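You operate a simulated robot arm through the tools that you are given. There is no shell and no other tool.

The job below is to be done with a simulated robot arm. You get a single attempt, and the scene is never put back.

JOB
Put the pencil case in the lower sideboard drawer and hang up the school bag.
Fine: shut the drawer; black hook. Where these are worked on the way, their far stop is far enough and under half their travel is too little: lower sideboard drawer.
Where things are to end (x, y in the base frame): pencil case within 6 cm of [70, 59].

The check looks at the end state, three seconds after you hand in, the way a careful person would. Anything else that was tipped, shoved, dropped, spilled or broken makes it a failure.

ROBOT AND FRAMES
A 7-joint arm with a two-finger parallel gripper, fixed in place. Base frame: the origin is at the foot of the arm, x ahead of it, y to its left, z up. Lengths are in cm, angles in degrees, forces in N, time in s.
Its first joint turns from -132.0 to 132.0 degrees. Payload 3.91 kg.
The TCP is the grasp point between the finger pads, 3 cm short of the fingertips. In the tool frame z runs along the fingers and y along their closing line. The gripper opens to 11 cm. The fingers are 2 cm wide and 1 cm thick; the gripper's body (4.8 by 11.2 cm) begins 5.5 cm behind the TCP.
Orientation is told as [roll, pitch, yaw] about the base's x, y, z axes, in that order, counted from this pose: with the fingers straight down and closing along the base's y, the tool's x points along the base's -x, its y along +y and its z along -z.

CONTROLS
- The arm moves only by the tool step_arm. Its argument "targets" is a list of rows, each a list of 7 numbers: the shift along the tool's x, y, z in cm, then the turn, a rotation vector about the tool's x, y, z in degrees, then the finger opening in cm, from 0 to 11. In form: [[dx, dy, dz, ax, ay, az, jaw], ...]. A call has 1 to 20 rows; each row is the pose to reach, as a shift and turn from the pose commanded when the call began, along the tool's axes at that moment. A row lasts 0.2 s, in which the tool goes at most 5 cm and 8.6 degrees; a call with a longer step from one row to the next is refused whole, and so is a gripper value outside its range. A pose out of reach is approached as far as the arm can. The call stops where the force on the tool passes 40 N (or 10 N more than at its start, if that is more) or the arm is blocked; 0.2 s more then pass. The fingers move at their own pace (about 10.8 cm/s each) and stop on an object; they squeeze with about 31 N. The grip force told is the motor's: it shows also when the fingers shut on nothing. Time passes only in rows, and 0.2 s behind the last, so rows that repeat a pose let the fingers close. It gives the time, the measured TCP pose, the force on the tool (base axes), the opening and the grip force at its end, in the units of the frame above (readings bear some noise), with the torque about the TCP (base axes, N m) and any sound that the robot's microphone picked up.
- Cameras (640 x 400 px; columns grow to the right, rows downward): "scene" is fixed at [6.09, 65.55, 123.24]; the picture's right is [-0.29, -0.96, 0.00], its down [-0.24, 0.07, -0.97] and it looks along [0.93, -0.28, -0.25] (base axes); focal length 214 px, centre (320, 200). "wrist" rides on the gripper at [7.2, 1.7, -10.3] in the tool frame; the picture's right is [-0.23, 0.97, 0.00], its down [-0.76, -0.18, -0.62] and it looks along [-0.61, -0.14, 0.78] (tool axes); focal length 222 px, centre (320, 200).
- grab_frame(camera): a new picture of that camera. It takes no simulated time.
- pixel_to_xyz(camera, pixels): there is no depth. For up to 12 entries [column, row, z] of the newest picture of that camera ("zoom" is the newest enlarged one), the place [x, y] in the base frame at which the ray of that pixel passes the height z, good to about 0.2 cm, but the place of the scene camera against the robot may be out by one fixed shift of up to 1.8 cm in any direction. It takes no simulated time.
- enlarge(camera, box): a new picture of the part [left, top, right, bottom] of that camera's present view, enlarged. It takes no simulated time.
- finish_job(): hands the job in; it is judged then, once.

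Unless the task says otherwise, let go and move clear before handing in.

The tools are called by a JSON object that holds its "api" and its "payload". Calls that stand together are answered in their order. step_arm: Moves the arm, as the interface text tells. Its arguments: {"type":"object","properties":{"targets":{"type":"array","items":{"type":"array","items":{"type":"number"}}}},"required":["targets"]} The other tools are called the same way: grab_frame (camera) takes a picture; pixel_to_xyz (camera, pixels) gives the place at which the rays of pixels pass given heights; enlarge (camera, box) takes an enlarged picture of a part of a camera's view; finish_job () hands the job in.

At the start:

```text
time: 0.0
tool_pos: [43.78, 33.23, 159.68]
ee_rot: [0.1, 0.0, 0.0]
force: [0.6, 0.5, 0.5]
wrist_torque: [0.01, -0.02, -0.01]
opening: 10.97
grip_force: 0.0
```

scene: 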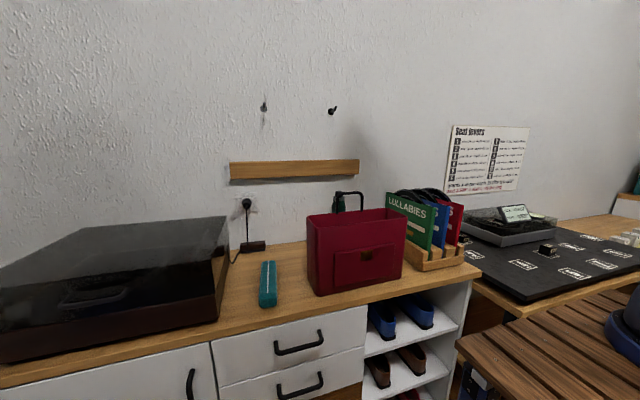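
wrist: 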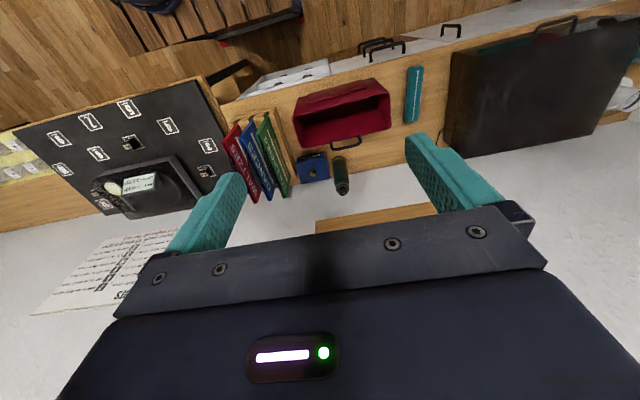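

The scene picture shows a teal pencil case at about (267,283), a red school bag at about (357,250), two hooks at (264,106) and (333,110), and the drawers with handles at (300,342) and (300,385). I'll enlarge these areas first.

{"api": "enlarge", "payload": {"camera": "scene", "box": [220, 80, 380, 180]}}

{"api": "enlarge", "payload": {"camera": "scene", "box": [200, 180, 480, 400]}}

{"api": "enlarge", "payload": {"camera": "wrist", "box": [220, 20, 460, 220]}}

```text
4.00 times, centred on (300, 130) of scene
```

zoom: 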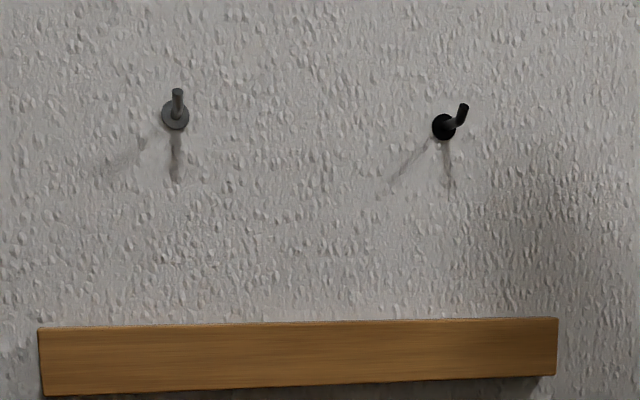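

```text
1.82 times, centred on (340, 290) of scene
```

zoom: 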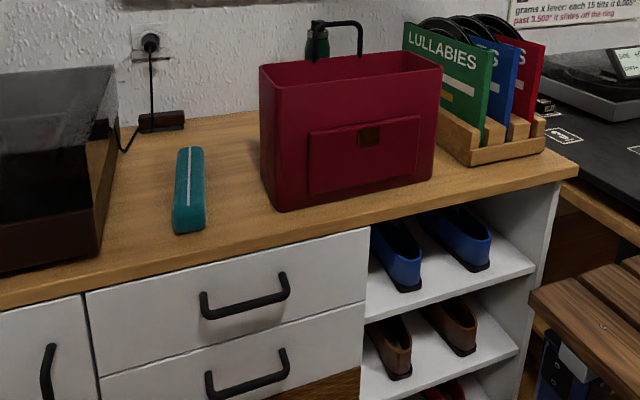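

```text
2.00 times, centred on (340, 120) of wrist
```

zoom: 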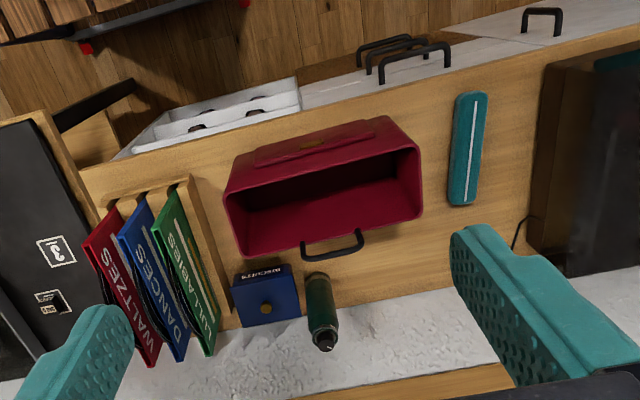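

The black hook is the right-hand one, at scene (333,110), and the left one is grey. Behind the bag there is a blue tin and a green bottle. I'll cast rays from both cameras to triangulate heights.

{"api": "grab_frame", "payload": {"camera": "wrist"}}

{"api": "grab_frame", "payload": {"camera": "scene"}}

{"api": "pixel_to_xyz", "payload": {"camera": "wrist", "pixels": [[407, 122, 60], [407, 122, 80], [407, 122, 100], [419, 67, 80], [365, 49, 60], [365, 49, 80], [404, 43, 60], [404, 43, 80], [387, 94, 80], [387, 94, 100], [295, 108, 80], [295, 108, 100]]}}

{"api": "pixel_to_xyz", "payload": {"camera": "scene", "pixels": [[270, 262, 60], [270, 262, 80], [270, 262, 100], [267, 304, 80], [276, 346, 60], [276, 346, 80], [324, 336, 60], [324, 336, 80], [307, 216, 80], [307, 216, 100], [406, 211, 80], [406, 211, 100]]}}

```text
taken
```

wrist: 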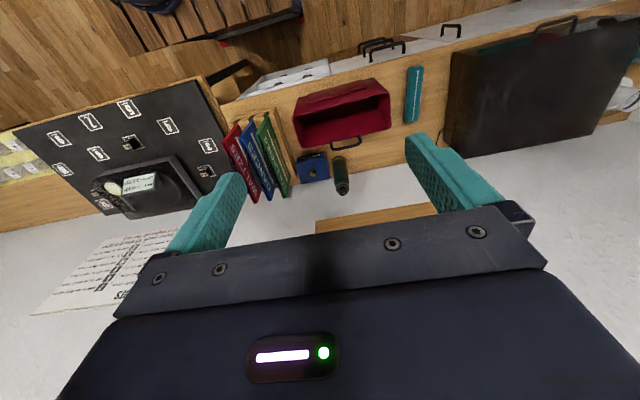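

```text
taken
```

scene: 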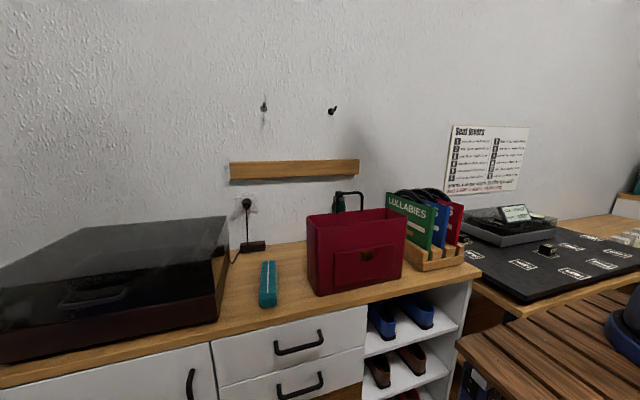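

```text
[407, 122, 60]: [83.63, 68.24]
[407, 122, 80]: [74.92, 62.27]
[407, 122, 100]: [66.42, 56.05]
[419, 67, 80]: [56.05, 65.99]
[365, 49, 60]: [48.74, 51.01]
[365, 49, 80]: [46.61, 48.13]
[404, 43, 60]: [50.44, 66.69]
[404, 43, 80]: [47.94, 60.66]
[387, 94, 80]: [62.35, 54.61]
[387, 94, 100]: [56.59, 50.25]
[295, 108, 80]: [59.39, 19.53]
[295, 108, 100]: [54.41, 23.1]
```

```text
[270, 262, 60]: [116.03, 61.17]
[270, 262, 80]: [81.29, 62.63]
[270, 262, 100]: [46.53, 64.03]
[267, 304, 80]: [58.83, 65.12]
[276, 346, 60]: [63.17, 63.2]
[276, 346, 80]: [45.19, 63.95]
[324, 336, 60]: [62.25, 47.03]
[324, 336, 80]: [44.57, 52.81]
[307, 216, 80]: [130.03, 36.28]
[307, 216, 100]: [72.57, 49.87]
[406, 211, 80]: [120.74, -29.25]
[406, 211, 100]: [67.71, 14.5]
```

Triangulating the pencil case puts its top at roughly z≈83–85. I'll move to a viewpoint above the pencil case, staying well clear of everything, to get better geometry.

{"api": "step_arm", "payload": {"targets": [[-1, 2, 3, 0, 0, 0, 11], [-2, 4, 6, 0, 0, 0, 11], [-3, 6, 9, 0, 0, 0, 11], [-4, 8, 12, 0, 0, 0, 11], [-5, 10, 15, 0, 0, 0, 11], [-6, 12, 18, 0, 0, 0, 11], [-7, 14, 21, 0, 0, 0, 11], [-8, 16, 24, 0, 0, 0, 11], [-9, 18, 27, 0, 0, 0, 11], [-10, 20, 30, 0, 0, 0, 11], [-11, 22, 33, 0, 0, 0, 11], [-12, 24, 36, 0, 0, 0, 11], [-13, 26, 39, 0, 0, 0, 11], [-14, 28, 42, 0, 0, 0, 11]]}}

{"api": "grab_frame", "payload": {"camera": "wrist"}}

{"api": "grab_frame", "payload": {"camera": "scene"}}

```text
time: 3.0
tool_pos: [57.7, 61.1, 117.87]
ee_rot: [0.1, 0.0, 0.0]
force: [0.0, -0.4, 0.6]
wrist_torque: [0.03, -0.01, 0.01]
opening: 11.04
grip_force: 0.1
```

```text
taken
```

wrist: 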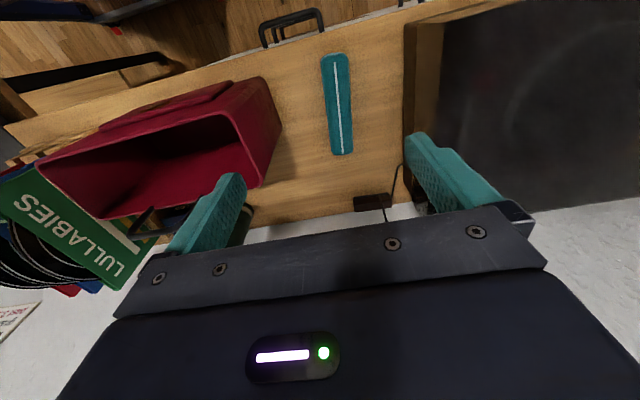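

```text
taken
```

scene: 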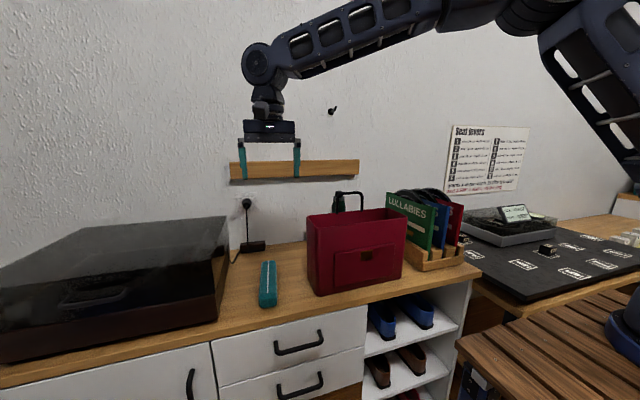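

The pencil case now lies at wrist (332,53)–(342,154), the sideboard's back edge is around y≈215 and the handles are at (290,20). I'll cast rays to triangulate these with the first view.

{"api": "enlarge", "payload": {"camera": "wrist", "box": [220, 0, 420, 125]}}

{"api": "pixel_to_xyz", "payload": {"camera": "wrist", "pixels": [[342, 154, 80], [342, 154, 84], [334, 53, 80], [334, 53, 84], [355, 208, 78], [355, 208, 82], [300, 223, 80], [400, 203, 80], [278, 97, 100], [245, 124, 105], [267, 48, 65], [320, 33, 65]]}}

```text
3.20 times, centred on (320, 62) of wrist
```

zoom: 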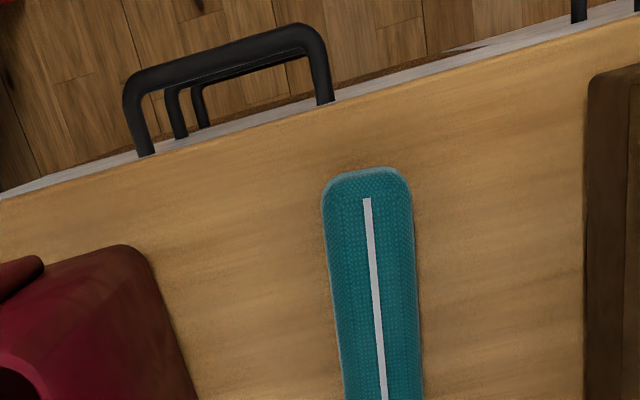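

```text
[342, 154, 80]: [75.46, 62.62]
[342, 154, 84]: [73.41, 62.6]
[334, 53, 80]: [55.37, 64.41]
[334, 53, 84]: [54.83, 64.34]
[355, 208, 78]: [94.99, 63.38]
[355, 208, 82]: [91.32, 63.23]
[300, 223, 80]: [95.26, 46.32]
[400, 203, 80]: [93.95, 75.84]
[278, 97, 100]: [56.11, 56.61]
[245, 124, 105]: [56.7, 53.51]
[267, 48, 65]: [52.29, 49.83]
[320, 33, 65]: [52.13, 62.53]
```

I need to know how many drawers there are, because three handles seem visible in the zoom around (165,90). I'll enlarge the lower drawer area in the scene view.

{"api": "enlarge", "payload": {"camera": "scene", "box": [190, 290, 390, 400]}}

{"api": "enlarge", "payload": {"camera": "wrist", "box": [240, 0, 340, 60]}}

```text
3.20 times, centred on (290, 345) of scene
```

zoom: 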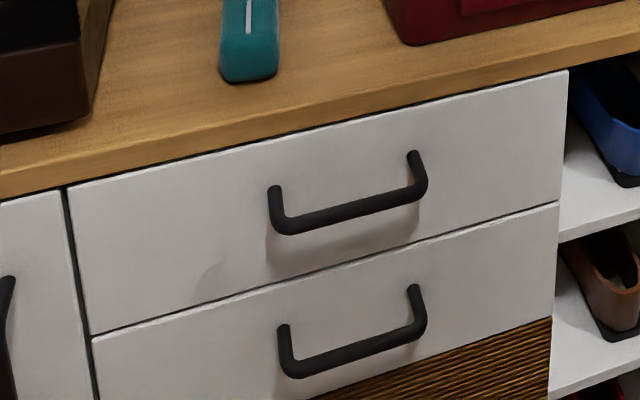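

```text
6.40 times, centred on (290, 30) of wrist
```

zoom: 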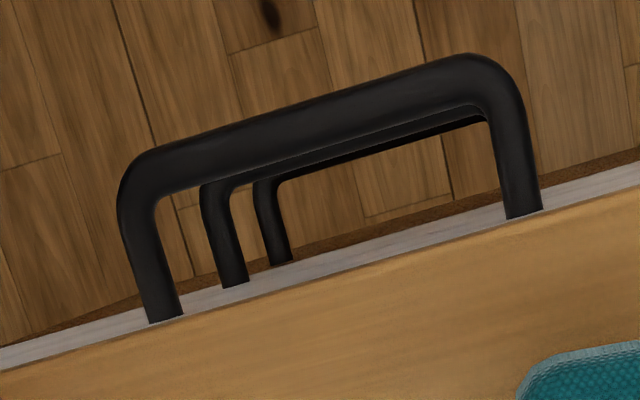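

There are two white drawers, with a brown slatted front and a third handle below them. I'll move in front of the sideboard to see it properly with the wrist camera.

{"api": "step_arm", "payload": {"targets": [[4, 0, 0, 0, 0, 0, 11], [8, 0, 0, 0, 0, 0, 11], [12, -1, 0, 0, 0, 0, 11], [16, -1, 2, 0, 0, 0, 11], [20, -2, 4, 0, 0, 0, 11], [24, -2, 6, 0, 0, 0, 11], [28, -3, 8, 0, 0, 0, 11], [31, -3, 11, 0, 0, 0, 11], [34, -3, 14, 0, 0, 0, 11], [36, -3, 17, 0, 0, 0, 11], [37, -3, 18, 0, 0, 0, 11]]}}

{"api": "grab_frame", "payload": {"camera": "wrist"}}

{"api": "grab_frame", "payload": {"camera": "scene"}}

```text
time: 5.4
tool_pos: [20.79, 57.88, 99.53]
ee_rot: [0.0, 0.0, 0.0]
force: [0.7, -0.1, 0.6]
wrist_torque: [0.0, 0.0, 0.02]
opening: 11.0
grip_force: 0.0
```

```text
taken
```

wrist: 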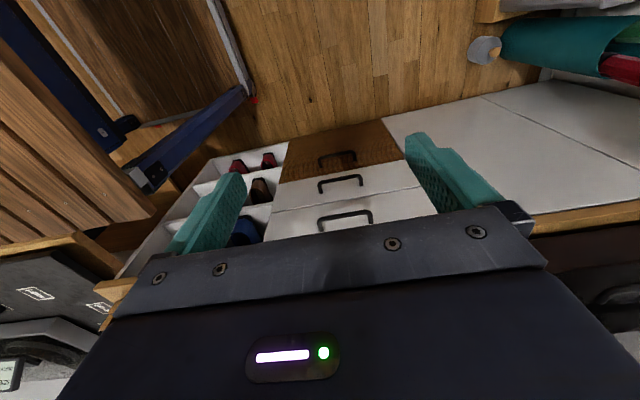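

```text
taken
```

scene: 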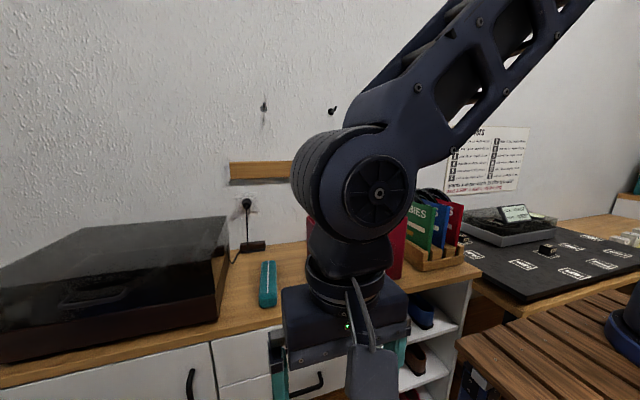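

{"api": "enlarge", "payload": {"camera": "wrist", "box": [200, 100, 440, 250]}}

{"api": "enlarge", "payload": {"camera": "wrist", "box": [280, 140, 400, 215]}}

```text
2.67 times, centred on (320, 175) of wrist
```

zoom: 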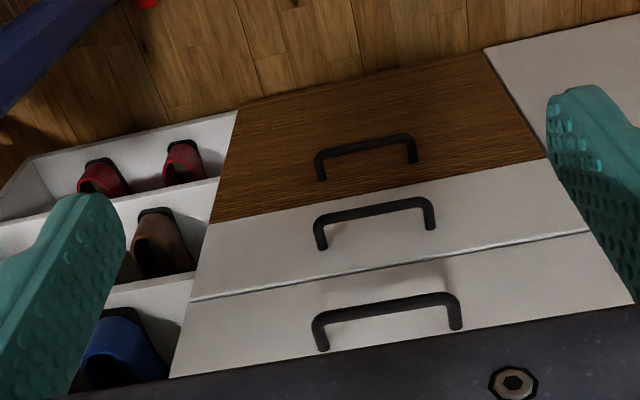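

```text
5.33 times, centred on (340, 178) of wrist
```

zoom: 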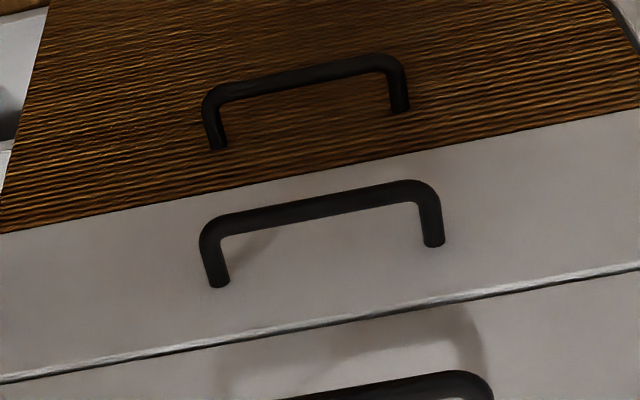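

Looking from the front (the image is upside down), there are two white drawers above a wood-faced one at the bottom. I'll cast rays to get the handle heights and the front plane.

{"api": "pixel_to_xyz", "payload": {"camera": "wrist", "pixels": [[321, 231, 70], [371, 223, 70], [320.9, 194, 55], [361.2, 186.5, 55], [320.9, 168.3, 40], [354.8, 160.8, 40], [320.9, 168.3, 30], [289, 142, 20], [289, 142, 10], [282, 182, 45], [273, 213, 60], [404, 160, 40]]}}

{"api": "enlarge", "payload": {"camera": "wrist", "box": [240, 110, 440, 240]}}

```text
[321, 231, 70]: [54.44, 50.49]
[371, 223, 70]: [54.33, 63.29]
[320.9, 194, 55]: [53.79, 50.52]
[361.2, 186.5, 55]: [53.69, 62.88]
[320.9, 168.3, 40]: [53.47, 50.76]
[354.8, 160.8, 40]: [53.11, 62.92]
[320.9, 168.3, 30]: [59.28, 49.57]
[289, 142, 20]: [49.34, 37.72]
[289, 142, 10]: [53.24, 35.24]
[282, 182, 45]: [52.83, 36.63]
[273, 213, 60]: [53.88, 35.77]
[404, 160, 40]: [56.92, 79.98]
```

```text
3.08 times, centred on (340, 175) of wrist
```

zoom: 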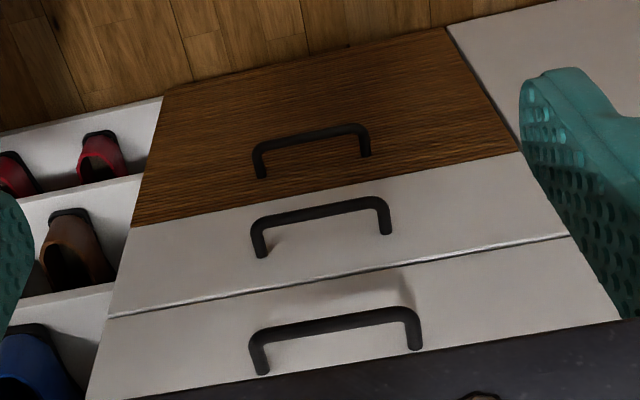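

The front plane is at x≈52, with handle bases at z≈72 and z≈57 for the two white drawers. The tall wood panel (z≈13–48) has its handle near the top, so I read it as a flap and take the second white drawer as the lower one. Next I'll swing the tool forward to a pre-approach pose in front of that handle.

{"api": "step_arm", "payload": {"targets": [[-1.2, -0.1, 3.5, 0, -6, 0, 6], [-2.4, -0.2, 7, 0, -12, 0, 6], [-3.6, -0.3, 10.5, 0, -18, 0, 6], [-4.8, -0.4, 14, 0, -24, 0, 6], [-6, -0.5, 17.5, 0, -30, 0, 6], [-7.2, -0.6, 21, 0, -36, 0, 6], [-8.4, -0.7, 24.5, 0, -42, 0, 6], [-9.6, -0.8, 28, 0, -48, 0, 6], [-10.8, -0.9, 31.5, 0, -54, 0, 6], [-12, -0.9, 35, 0, -60, 0, 6]]}}

{"api": "grab_frame", "payload": {"camera": "wrist"}}

{"api": "grab_frame", "payload": {"camera": "scene"}}

```text
time: 7.6
tool_pos: [32.65, 57.32, 64.67]
ee_rot: [0.1, -60.1, -0.1]
force: [0.7, 0.7, 0.0]
wrist_torque: [0.0, 0.04, -0.02]
opening: 6.01
grip_force: 0.1
```

```text
taken
```

wrist: 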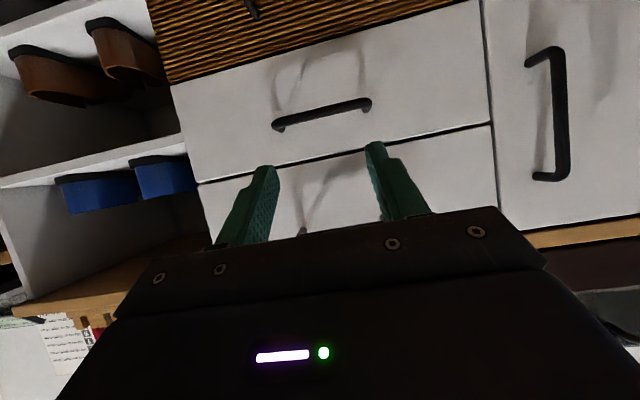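

```text
taken
```

scene: 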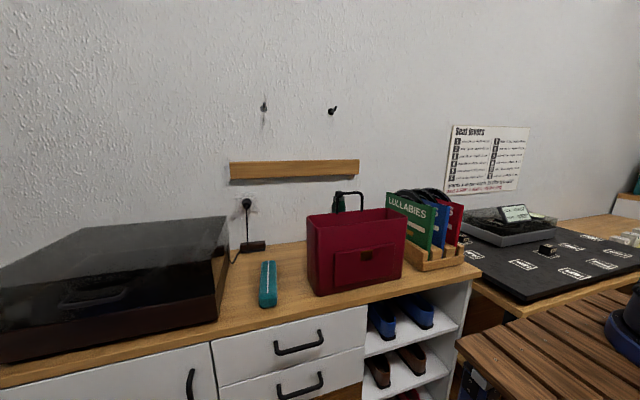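

The camera looks straight at drawer 2's handle at wrist (277,125)–(368,103), and the fingers currently close along y. I'll cast rays at the handle, then roll the tool 90° about its axis so the fingers close across the bar.

{"api": "enlarge", "payload": {"camera": "wrist", "box": [240, 60, 400, 160]}}

{"api": "pixel_to_xyz", "payload": {"camera": "wrist", "pixels": [[279, 125, 57], [279, 125, 54], [367, 103, 57], [367, 103, 54], [321, 114, 57], [321, 114, 55], [330, 155, 62], [330, 155, 64], [330, 75, 50], [330, 75, 48]]}}

{"api": "step_arm", "payload": {"targets": [[0, 0, 0, 0, 0, 8.5, 6], [0, 0, 0, 0, 0, 17, 6], [0, 0, 0, 0, 0, 25.5, 6], [0, 0, 0, 0, 0, 34, 6], [0, 0, 0, 0, 0, 42.5, 6], [0, 0, 0, 0, 0, 51, 6], [0, 0, 0, 0, 0, 59.5, 6], [0, 0, 0, 0, 0, 68, 6], [0, 0, 0, 0, 0, 76.5, 6], [0, 0, 0, 0, 0, 85, 6], [0, 0, 0, 0, 0, 90, 6]]}}

{"api": "grab_frame", "payload": {"camera": "wrist"}}

```text
4.00 times, centred on (320, 110) of wrist
```

zoom: 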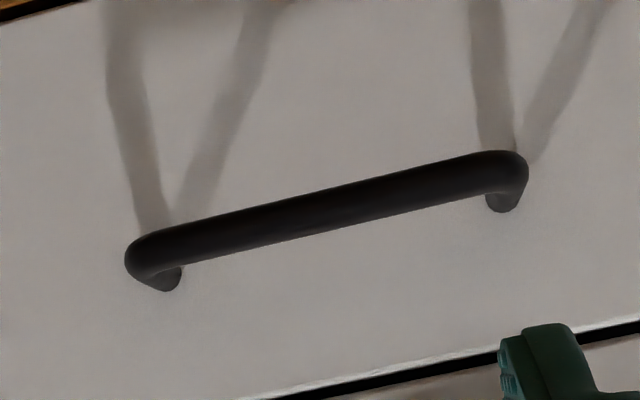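

```text
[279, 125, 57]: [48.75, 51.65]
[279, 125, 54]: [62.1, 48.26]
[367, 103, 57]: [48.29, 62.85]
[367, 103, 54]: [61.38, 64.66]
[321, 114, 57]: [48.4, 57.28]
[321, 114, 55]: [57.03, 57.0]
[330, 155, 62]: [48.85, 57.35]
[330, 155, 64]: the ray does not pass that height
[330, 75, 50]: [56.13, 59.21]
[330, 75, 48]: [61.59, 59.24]
```

```text
time: 10.0
tool_pos: [39.06, 59.09, 64.7]
ee_rot: [59.2, -0.2, -90.0]
force: [-0.8, -0.4, -0.7]
wrist_torque: [-0.02, 0.01, -0.02]
opening: 5.98
grip_force: 0.0
out of reach, approached as far as the arm can: row 7, 8, 9, 10, 11
```

```text
taken
```

wrist: 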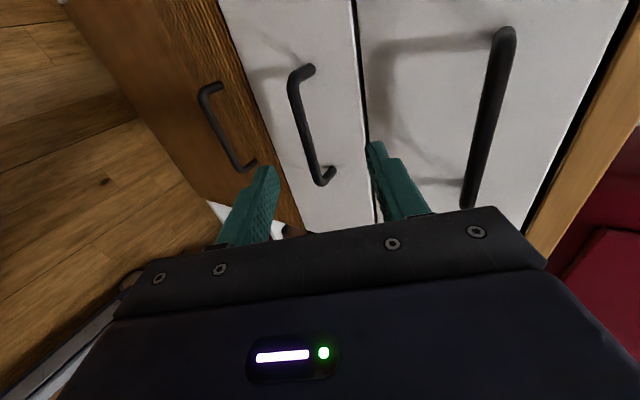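

The roll worked, but rows 7–11 ran out of reach and the tool drifted to x=39, probably a wrist joint limit on that side. I'll roll back the other way, 180° in total over two calls, so the camera ends up on the right side.

{"api": "step_arm", "payload": {"targets": [[0, 0, 0, 0, 0, -8.5, 6], [0, 0, 0, 0, 0, -17, 6], [0, 0, 0, 0, 0, -25.5, 6], [0, 0, 0, 0, 0, -34, 6], [0, 0, 0, 0, 0, -42.5, 6], [0, 0, 0, 0, 0, -51, 6], [0, 0, 0, 0, 0, -59.5, 6], [0, 0, 0, 0, 0, -68, 6], [0, 0, 0, 0, 0, -76.5, 6], [0, 0, 0, 0, 0, -85, 6], [0, 0, 0, 0, 0, -90, 6]]}}

{"api": "step_arm", "payload": {"targets": [[0, 0, 0, 0, 0, -8.5, 6], [0, 0, 0, 0, 0, -17, 6], [0, 0, 0, 0, 0, -25.5, 6], [0, 0, 0, 0, 0, -34, 6], [0, 0, 0, 0, 0, -42.5, 6], [0, 0, 0, 0, 0, -51, 6], [0, 0, 0, 0, 0, -59.5, 6], [0, 0, 0, 0, 0, -68, 6], [0, 0, 0, 0, 0, -76.5, 6], [0, 0, 0, 0, 0, -85, 6], [0, 0, 0, 0, 0, -90, 6]]}}

{"api": "grab_frame", "payload": {"camera": "wrist"}}

```text
time: 12.4
tool_pos: [39.12, 59.37, 64.57]
ee_rot: [-0.2, -60.1, 0.4]
force: [-0.2, -0.3, -0.2]
wrist_torque: [-0.01, 0.0, -0.01]
opening: 5.99
grip_force: 0.0
```

```text
time: 14.8
tool_pos: [39.15, 59.34, 64.53]
ee_rot: [-60.0, 0.1, 90.1]
force: [-0.4, 1.1, 0.1]
wrist_torque: [0.02, 0.01, -0.01]
opening: 6.01
grip_force: 0.2
```

```text
taken
```

wrist: 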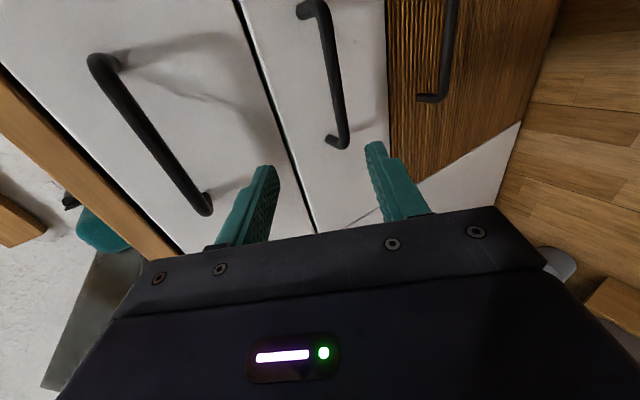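

At this roll there is no reach warning, and handle 2 is now at wrist (305,5)–(340,145). Before gripping, I'll tilt the tool to 45° and test in free space how far back along −x I can pull.

{"api": "step_arm", "payload": {"targets": [[0.5, 3, -2.5, -5, 0, 0, 6], [1, 6, -5, -10, 0, 0, 6], [1.5, 9, -8, -15, 0, 0, 6], [2, 11.5, -10, -15, 0, 0, 6], [2, 13.2, -10.9, -15, 0, 0, 6]]}}

{"api": "grab_frame", "payload": {"camera": "wrist"}}

```text
time: 16.0
tool_pos: [22.89, 57.37, 58.61]
ee_rot: [-44.9, 0.0, 90.0]
force: [-0.1, 0.0, -0.2]
wrist_torque: [0.01, 0.01, 0.0]
opening: 6.0
grip_force: 0.2
```

```text
taken
```

wrist: 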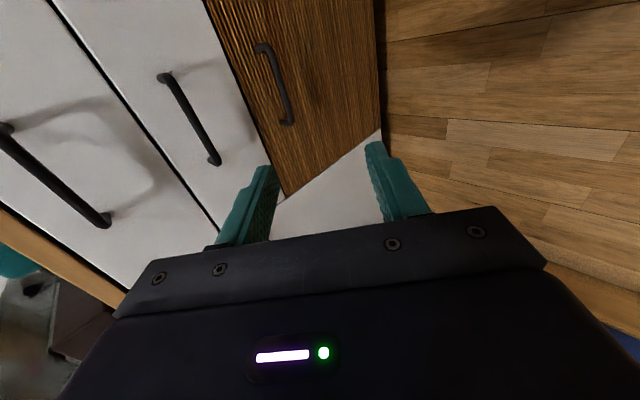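

The pull-back pose at x=22.9 is reachable at 45° tilt. I'll triangulate the lower handle's bar from this new view, where it runs (165,77)–(217,163).

{"api": "enlarge", "payload": {"camera": "wrist", "box": [140, 60, 240, 122.5]}}

{"api": "enlarge", "payload": {"camera": "wrist", "box": [150, 110, 250, 172.5]}}

{"api": "pixel_to_xyz", "payload": {"camera": "wrist", "pixels": [[165, 77, 57], [165, 77, 55], [217, 163, 57], [217, 163, 55], [191, 119, 58], [191, 119, 57], [191, 119, 56], [191, 119, 55]]}}

```text
6.40 times, centred on (190, 91) of wrist
```

zoom: 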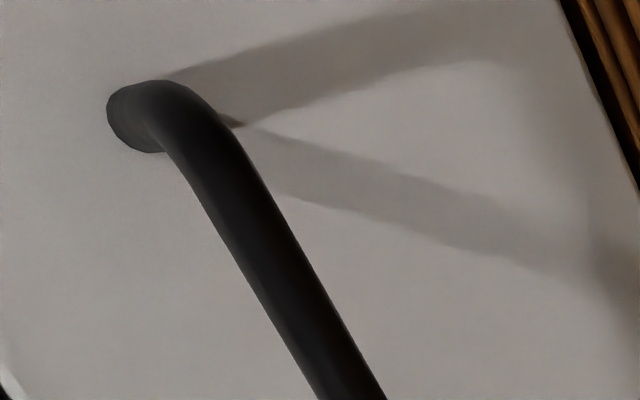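

```text
6.40 times, centred on (200, 141) of wrist
```

zoom: 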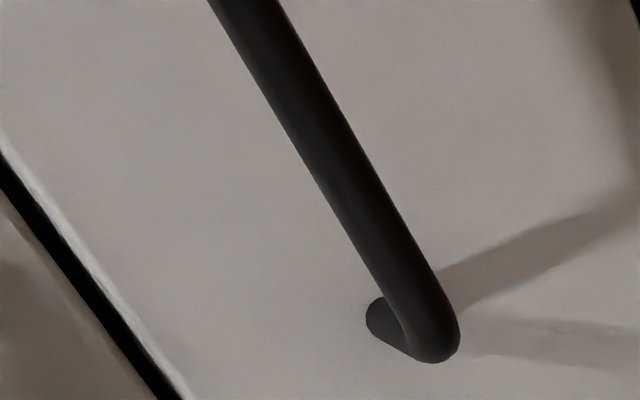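

```text
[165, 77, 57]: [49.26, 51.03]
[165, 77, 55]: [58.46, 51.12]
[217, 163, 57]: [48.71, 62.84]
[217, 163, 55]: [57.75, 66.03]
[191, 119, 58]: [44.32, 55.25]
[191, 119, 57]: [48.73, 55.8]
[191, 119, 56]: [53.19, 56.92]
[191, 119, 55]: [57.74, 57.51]
```

The bar's centre comes out near (48.5, 57, 56.9), with the drawer front at x≈52.1. I'll move to a point 12 cm back along the 45° approach line, with the jaw at 3.2 cm.

{"api": "step_arm", "payload": {"targets": [[0.1, -4, 1.3, 0, 0, 0, 3.2], [0.2, -8, 2.6, 0, 0, 0, 3.2], [0.3, -12, 3.9, 0, 0, 0, 3.2], [0.37, -15, 4.8, 0, 0, 0, 3.2], [0.37, -16.9, 5.44, 0, 0, 0, 3.2], [0.37, -16.9, 5.44, 0, 0, 0, 3.2]]}}

{"api": "grab_frame", "payload": {"camera": "wrist"}}

{"api": "enlarge", "payload": {"camera": "wrist", "box": [220, 80, 420, 205]}}

```text
time: 17.4
tool_pos: [38.84, 56.97, 66.64]
ee_rot: [-45.0, 0.0, 90.0]
force: [-0.2, 0.1, 0.4]
wrist_torque: [-0.02, -0.03, 0.01]
opening: 3.21
grip_force: 0.1
```

```text
taken
```

wrist: 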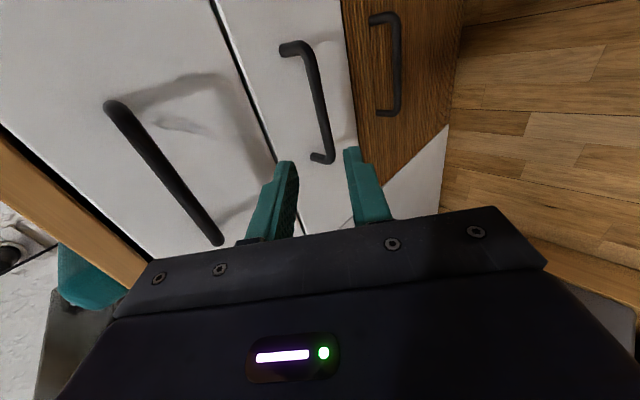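

```text
3.20 times, centred on (320, 142) of wrist
```

zoom: 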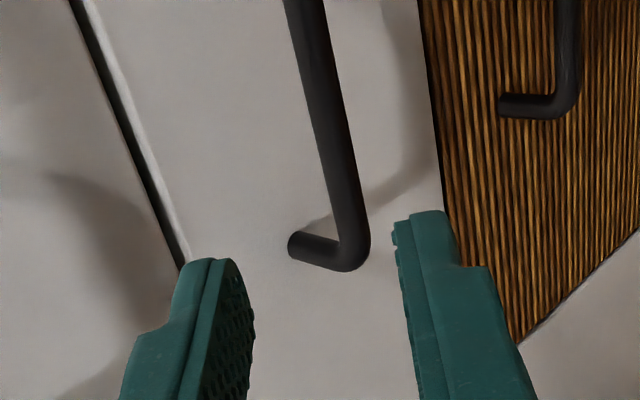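

The expected grip point projects to wrist (320,113), which falls right on the bar. I'll advance 12 cm along the tool axis and then close on it.

{"api": "step_arm", "payload": {"targets": [[0, 0, 2.5, 0, 0, 0, 3.2], [0, 0, 5, 0, 0, 0, 3.2], [0, 0, 7.5, 0, 0, 0, 3.2], [0, 0, 9.5, 0, 0, 0, 3.2], [0, 0, 11, 0, 0, 0, 3.2], [0, 0, 12, 0, 0, 0, 3.2]]}}

{"api": "grab_frame", "payload": {"camera": "wrist"}}

{"api": "enlarge", "payload": {"camera": "wrist", "box": [220, 100, 420, 225]}}

```text
time: 18.8
tool_pos: [47.44, 57.08, 58.14]
ee_rot: [-45.0, 0.0, 90.0]
force: [0.2, 0.6, -0.6]
wrist_torque: [-0.01, -0.02, 0.0]
opening: 3.21
grip_force: 0.1
```

```text
taken
```

wrist: 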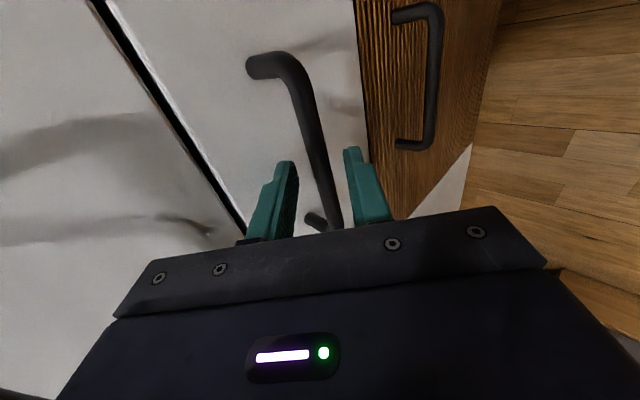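

```text
3.20 times, centred on (320, 162) of wrist
```

zoom: 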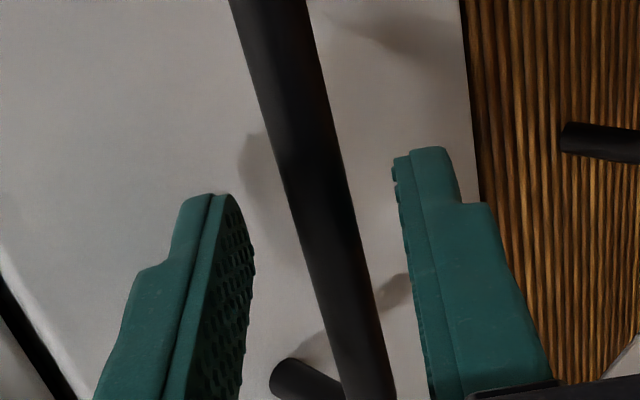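

The bar is between the two fingers at zoom (340,250), with no contact force. I'll close the gripper on it.

{"api": "step_arm", "payload": {"targets": [[0, 0, 0, 0, 0, 0, 0.5], [0, 0, 0, 0, 0, 0, 0.5], [0, 0, 0, 0, 0, 0, 0.5], [0, 0, 0, 0, 0, 0, 0.5]]}}

```text
time: 19.8
tool_pos: [47.36, 57.01, 57.95]
ee_rot: [-44.9, -0.1, 89.9]
force: [-5.2, 1.1, -16.2]
wrist_torque: [0.77, 0.3, -0.05]
opening: 1.18
grip_force: 44.8
```

The bar is gripped (opening 1.18, grip force 44.8). I'll pull straight back along −x, starting slowly.

{"api": "step_arm", "payload": {"targets": [[0, 0.5, -0.3, 0, 0, 0, 0.5], [0, 1.2, -1, 0, 0, 0, 0.5], [0, 2, -1.8, 0, 0, 0, 0.5], [0, 3.1, -2.9, 0, 0, 0, 0.5], [0, 4.2, -4, 0, 0, 0, 0.5], [0, 5.3, -5.1, 0, 0, 0, 0.5], [0, 6.4, -6.2, 0, 0, 0, 0.5], [0, 7.5, -7.3, 0, 0, 0, 0.5]]}}

{"api": "grab_frame", "payload": {"camera": "wrist"}}

{"api": "grab_frame", "payload": {"camera": "scene"}}

```text
time: 21.6
tool_pos: [36.78, 56.99, 58.12]
ee_rot: [-45.1, 0.1, 90.0]
force: [-0.5, 9.3, 5.9]
wrist_torque: [0.95, -0.02, 0.31]
opening: 1.17
grip_force: 45.2
```

```text
taken
```

wrist: 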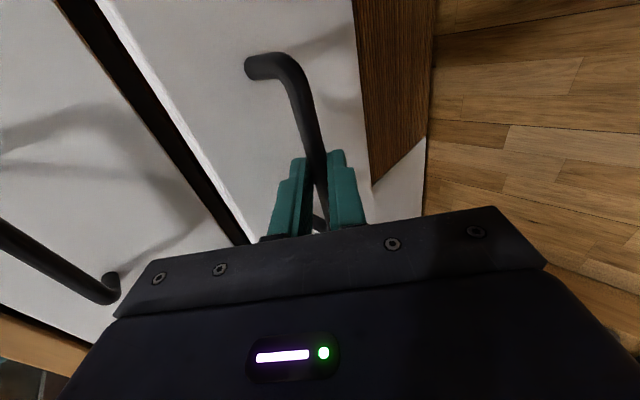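

```text
taken
```

scene: 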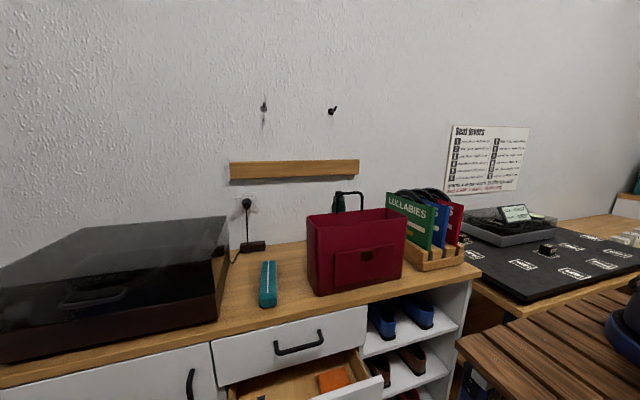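

The drawer has opened about 10.6 cm, and an orange item shows inside it at scene (333,380). I'll keep pulling towards the far stop.

{"api": "step_arm", "payload": {"targets": [[-0.05, 1.1, -1.1, 0, 0, 0, 0.5], [-0.05, 2.2, -2.2, 0, 0, 0, 0.5], [-0.1, 3.3, -3.3, 0, 0, 0, 0.5], [-0.1, 4.4, -4.4, 0, 0, 0, 0.5], [-0.1, 5.5, -5.5, 0, 0, 0, 0.5], [-0.1, 6.6, -6.6, 0, 0, 0, 0.5], [-0.1, 7.7, -7.7, 0, 0, 0, 0.5]]}}

{"api": "grab_frame", "payload": {"camera": "scene"}}

```text
time: 23.2
tool_pos: [25.99, 57.06, 58.12]
ee_rot: [-45.0, -0.1, 89.9]
force: [-0.7, 16.8, 11.2]
wrist_torque: [1.05, -0.16, 0.36]
opening: 1.18
grip_force: 45.1
```

```text
taken
```

scene: 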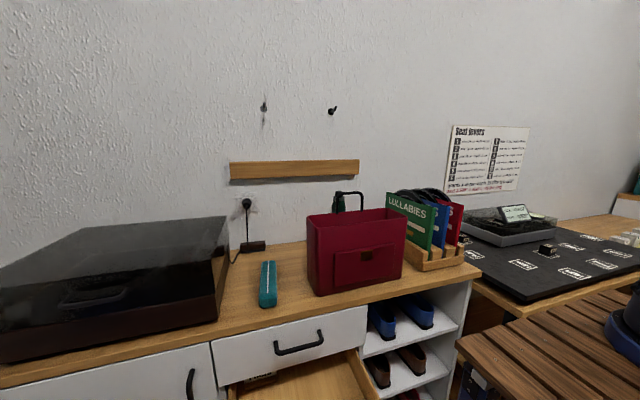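

It has opened 21.4 cm so far with small side forces. I'll continue with a slight +y/+z correction until I feel the far stop.

{"api": "step_arm", "payload": {"targets": [[-0.3, 0.9, -1.2, 0, 0, 0, 0.5], [-0.3, 1.9, -2.2, 0, 0, 0, 0.5], [-0.35, 2.9, -3.2, 0, 0, 0, 0.5], [-0.35, 3.9, -4.2, 0, 0, 0, 0.5], [-0.4, 4.9, -5.2, 0, 0, 0, 0.5], [-0.4, 5.9, -6.2, 0, 0, 0, 0.5], [-0.4, 6.9, -7.2, 0, 0, 0, 0.5], [-0.4, 7.9, -8.2, 0, 0, 0, 0.5]]}}

{"api": "grab_frame", "payload": {"camera": "wrist"}}

{"api": "grab_frame", "payload": {"camera": "scene"}}

```text
time: 24.4
tool_pos: [18.91, 57.22, 58.18]
ee_rot: [-45.1, 0.1, 89.8]
force: [0.8, 0.9, -3.2]
wrist_torque: [1.09, 0.05, 0.38]
opening: 1.17
grip_force: 44.9
stopped in row 6: the force on the tool passed its limit at 40 N (the readings are from after the stop); the commanded pose is now the measured one
```

```text
taken
```

wrist: 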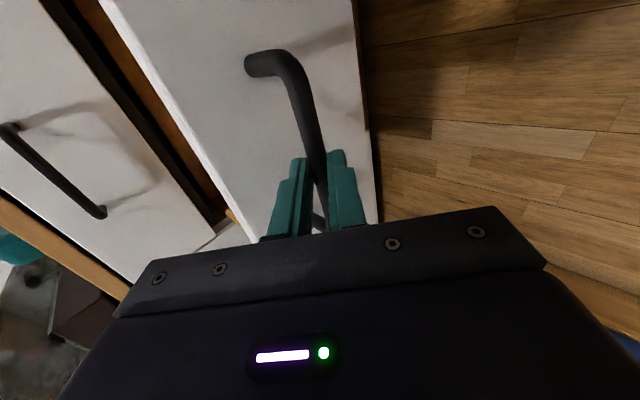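

```text
taken
```

scene: 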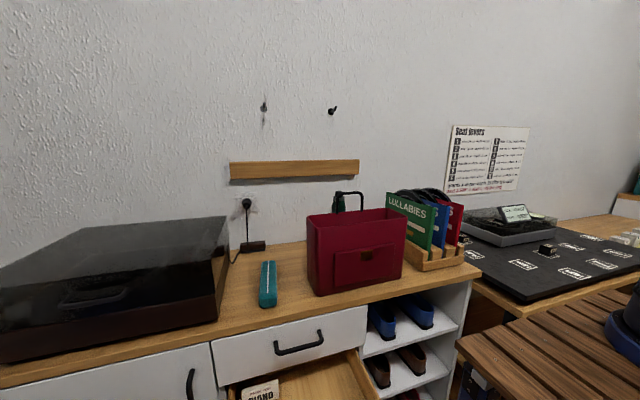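

The far stop was reached: the bar has moved about 28.5 cm (x 47.4→18.9). I'll open the fingers, back off along the tool axis and then go up.

{"api": "step_arm", "payload": {"targets": [[0, 0, 0, 0, 0, 0, 3.2], [0, 0, 0, 0, 0, 0, 3.2], [0, 0, -2, 0, 0, 0, 3.2], [0, 0, -4, 0, 0, 0, 3.2], [0, 0, -6, 0, 0, 0, 3.2], [0, -2.5, -8, 0, 0, 0, 3.2], [0, -5.5, -10, 0, 0, 0, 3.2], [0, -8.5, -13, 0, 0, 0, 3.2]]}}

{"api": "grab_frame", "payload": {"camera": "wrist"}}

```text
time: 26.2
tool_pos: [15.82, 57.34, 73.33]
ee_rot: [-45.0, 0.3, 89.9]
force: [-0.7, 0.1, 0.3]
wrist_torque: [-0.01, 0.01, -0.02]
opening: 3.21
grip_force: 0.0
```

```text
taken
```

wrist: 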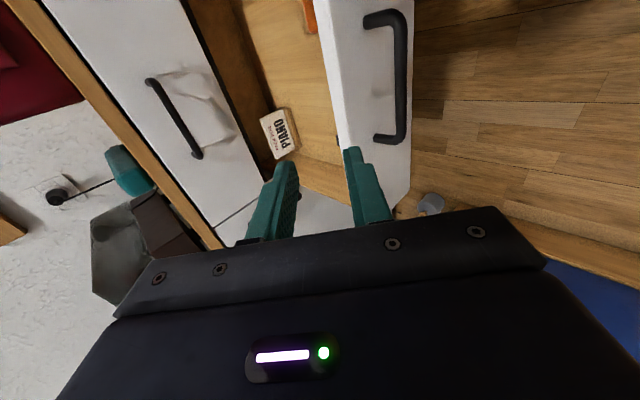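

The drawer is open with the gripper clear, and a "PIANO" card shows at (280,130). I'll rise, bring the tool upright, and yaw back to zero for a look into the drawer.

{"api": "step_arm", "payload": {"targets": [[0, -3.5, -1.8, -5.6, 0, 0, 6], [0, -7, -3.5, -11.2, 0, 0, 8], [0, -10.5, -5.3, -16.9, 0, 0, 11], [0, -14, -7, -22.5, 0, 0, 11], [0, -17.5, -8.8, -28.1, 0, 0, 11], [0, -21, -10.5, -33.7, 0, 0, 11], [0, -24.5, -12.3, -39.4, 0, 0, 11], [0, -28.3, -14.1, -45, 0, 0, 11]]}}

{"api": "step_arm", "payload": {"targets": [[0, -1, 0, 0, 0, 8.5, 11], [0, -2, 0, 0, 0, 17, 11], [0, -3, 0, 0, 0, 25.5, 11], [0, -4, 0, 0, 0, 34, 11], [0, -5, 0, 0, 0, 42.5, 11], [0, -5, 0, 0, 0, 51, 11], [0, -5, 0, 0, 0, 59.5, 11], [0, -5, 0, 0, 0, 68, 11], [0, -5, 0, 0, 0, 76.5, 11], [0, -5, 0, 0, 0, 85, 11], [0, -5, 0, 0, 0, 90, 11]]}}

{"api": "grab_frame", "payload": {"camera": "wrist"}}

{"api": "grab_frame", "payload": {"camera": "scene"}}

```text
time: 28.1
tool_pos: [25.61, 57.54, 103.55]
ee_rot: [0.1, 0.3, 89.9]
force: [-0.8, 1.2, 0.9]
wrist_torque: [0.02, -0.03, 0.0]
opening: 10.99
grip_force: 0.1
```

```text
time: 30.4
tool_pos: [30.64, 57.32, 103.42]
ee_rot: [-0.1, 0.0, -0.3]
force: [0.4, 0.1, 1.0]
wrist_torque: [0.0, 0.02, 0.0]
opening: 10.97
grip_force: 0.1
```

```text
taken
```

wrist: 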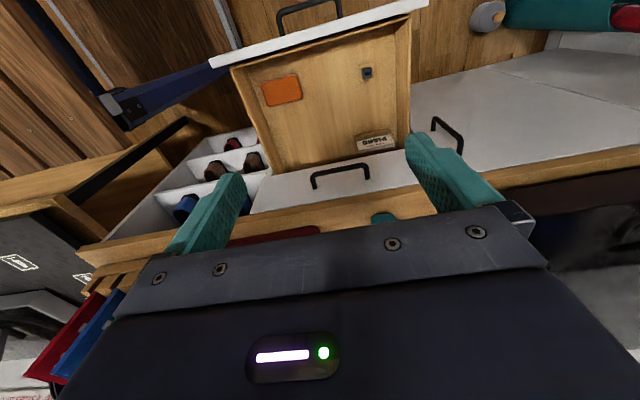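

```text
taken
```

scene: 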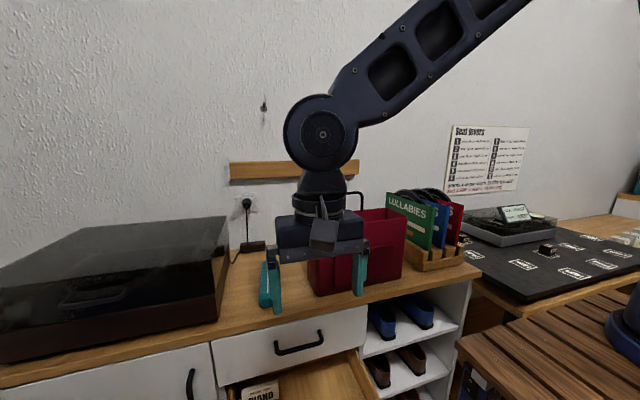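

{"api": "enlarge", "payload": {"camera": "wrist", "box": [220, 10, 440, 200]}}

{"api": "pixel_to_xyz", "payload": {"camera": "wrist", "pixels": [[302, 97, 52], [297, 77, 52], [262, 84, 52], [267, 105, 52], [367, 73, 52], [358, 140, 52], [393, 134, 52], [395, 144, 52], [358, 150, 52], [245, 82, 52], [276, 168, 52], [405, 40, 52]]}}

```text
2.11 times, centred on (330, 105) of wrist
```

zoom: 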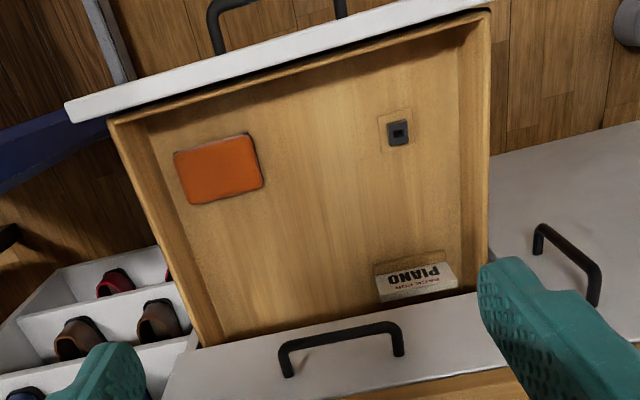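

```text
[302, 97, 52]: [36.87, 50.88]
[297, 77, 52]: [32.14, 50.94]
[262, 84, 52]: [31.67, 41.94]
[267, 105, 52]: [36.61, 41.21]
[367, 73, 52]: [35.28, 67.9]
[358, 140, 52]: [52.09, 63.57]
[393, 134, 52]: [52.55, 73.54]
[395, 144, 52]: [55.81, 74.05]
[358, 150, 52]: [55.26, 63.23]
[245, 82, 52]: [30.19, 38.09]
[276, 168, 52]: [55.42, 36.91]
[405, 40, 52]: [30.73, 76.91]
```

The drawer holds an orange pad (x 32–37, y 42–51), a small dark item near (35,68) and the PIANO box at x≥52. A strip along x near y=59 is free, so the case can go in unrotated at about (40,59). I'll move above the pencil case for a close look.

{"api": "step_arm", "payload": {"targets": [[-4, 0.7, -1, 0, 0, 0, 11], [-8, 1.4, -2, 0, 0, 0, 11], [-12, 2.1, -3, 0, 0, 0, 11], [-16, 2.8, -4, 0, 0, 0, 11], [-20, 3.5, -4, 0, 0, 0, 11], [-24, 4.4, -4, 0, 0, 0, 11], [-27, 5.2, -4, 0, 0, 0, 11]]}}

{"api": "grab_frame", "payload": {"camera": "wrist"}}

{"api": "enlarge", "payload": {"camera": "wrist", "box": [240, 20, 440, 220]}}

```text
time: 32.0
tool_pos: [57.62, 62.35, 107.36]
ee_rot: [-0.1, -0.1, -0.1]
force: [-0.4, 0.0, 0.2]
wrist_torque: [-0.04, -0.01, -0.01]
opening: 10.99
grip_force: 0.2
```

```text
taken
```

wrist: 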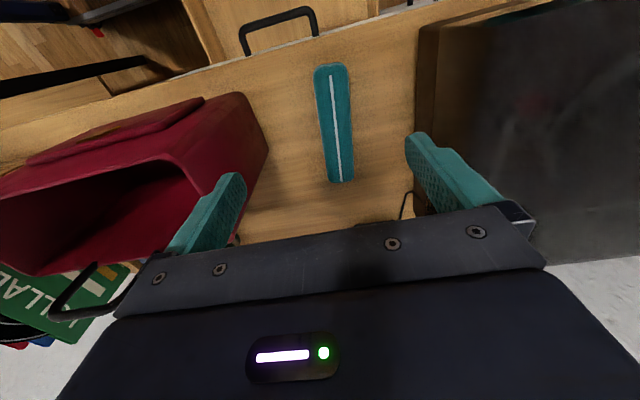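

```text
2.00 times, centred on (340, 120) of wrist
```

zoom: 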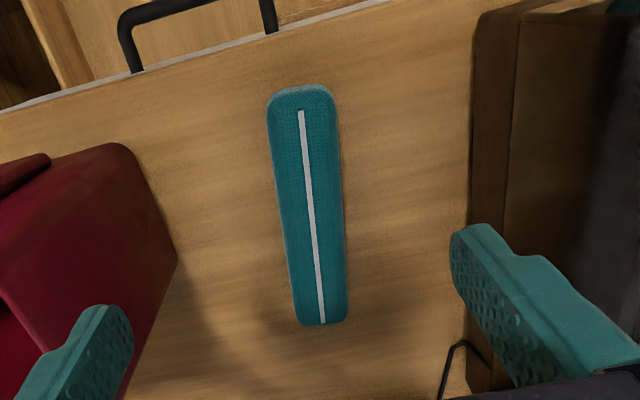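

The case lies with its axis about −5.6° from x, centred near (64.2, 63.4) with its top at z≈84. I'll align the yaw and descend to just above it.

{"api": "step_arm", "payload": {"targets": [[-2, 0.3, 3, 0, 0, 2, 9], [-4, 0.6, 6, 0, 0, 4, 9], [-6, 0.9, 9, 0, 0, 5.6, 9], [-6.6, 1.05, 13, 0, 0, 5.6, 9], [-6.6, 1.05, 16.5, 0, 0, 5.6, 9], [-6.6, 1.05, 18.5, 0, 0, 5.6, 9], [-6.6, 1.05, 18.5, 0, 0, 5.6, 9]]}}

{"api": "grab_frame", "payload": {"camera": "wrist"}}

{"api": "enlarge", "payload": {"camera": "wrist", "box": [200, 0, 450, 240]}}

{"api": "enlarge", "payload": {"camera": "scene", "box": [210, 180, 370, 320]}}

```text
time: 33.6
tool_pos: [64.32, 63.41, 89.11]
ee_rot: [-0.2, 0.1, -5.7]
force: [0.5, -0.4, -0.1]
wrist_torque: [-0.01, 0.0, 0.01]
opening: 8.99
grip_force: 0.0
```

```text
taken
```

wrist: 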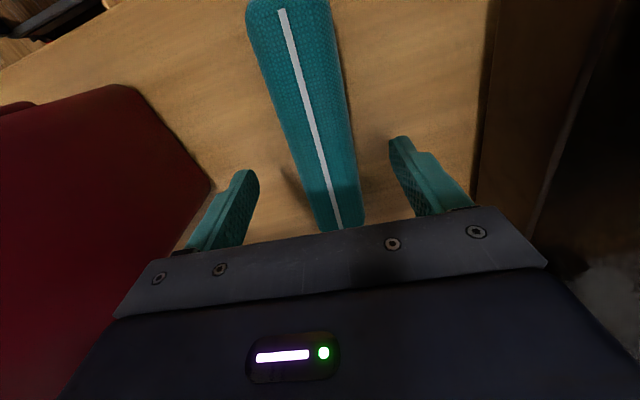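

```text
1.67 times, centred on (325, 120) of wrist
```

zoom: 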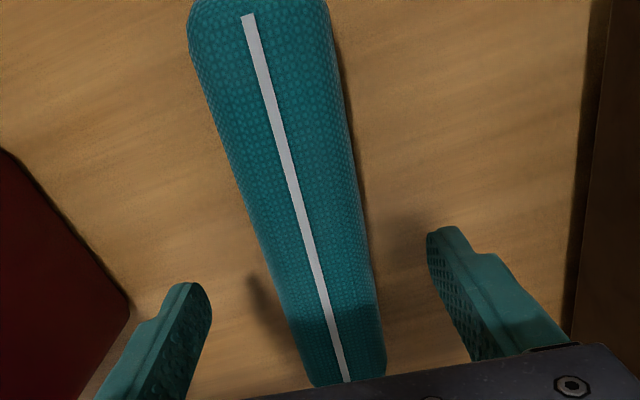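

```text
2.86 times, centred on (290, 250) of scene
```

zoom: 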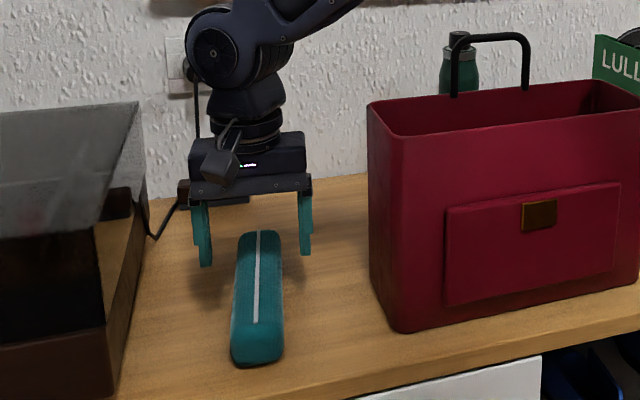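

The zipper passes through the projected grip axis at (320,150) and the yaw matches its slant. I'll descend 4 cm, then check how far the tips are from the tabletop.

{"api": "step_arm", "payload": {"targets": [[0, 0, 1.5, 0, 0, 0, 9], [0, 0, 3, 0, 0, 0, 9], [0, 0, 4.3, 0, 0, 0, 9]]}}

{"api": "enlarge", "payload": {"camera": "wrist", "box": [160, 80, 480, 280]}}

{"api": "enlarge", "payload": {"camera": "scene", "box": [230, 220, 310, 320]}}

```text
time: 34.5
tool_pos: [64.28, 63.44, 84.62]
ee_rot: [-0.3, 0.0, -5.7]
force: [-0.7, 0.0, 0.5]
wrist_torque: [0.0, 0.0, 0.02]
opening: 8.98
grip_force: 0.1
```

```text
2.00 times, centred on (320, 180) of wrist
```

zoom: 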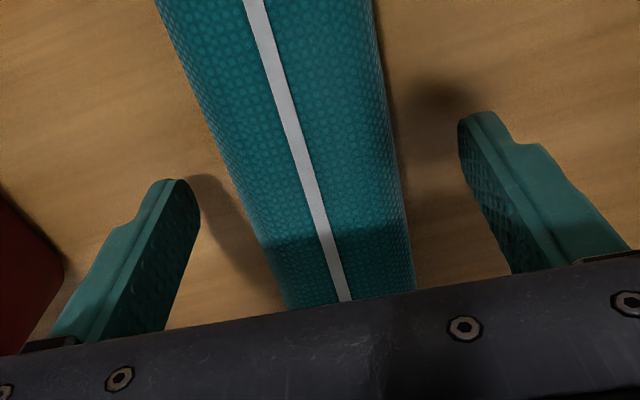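

```text
4.00 times, centred on (270, 270) of scene
```

zoom: 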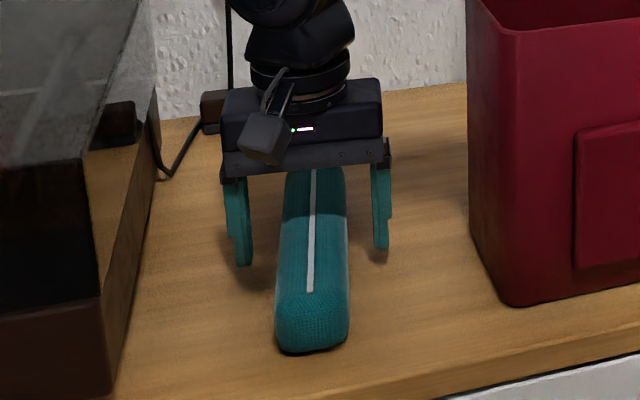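

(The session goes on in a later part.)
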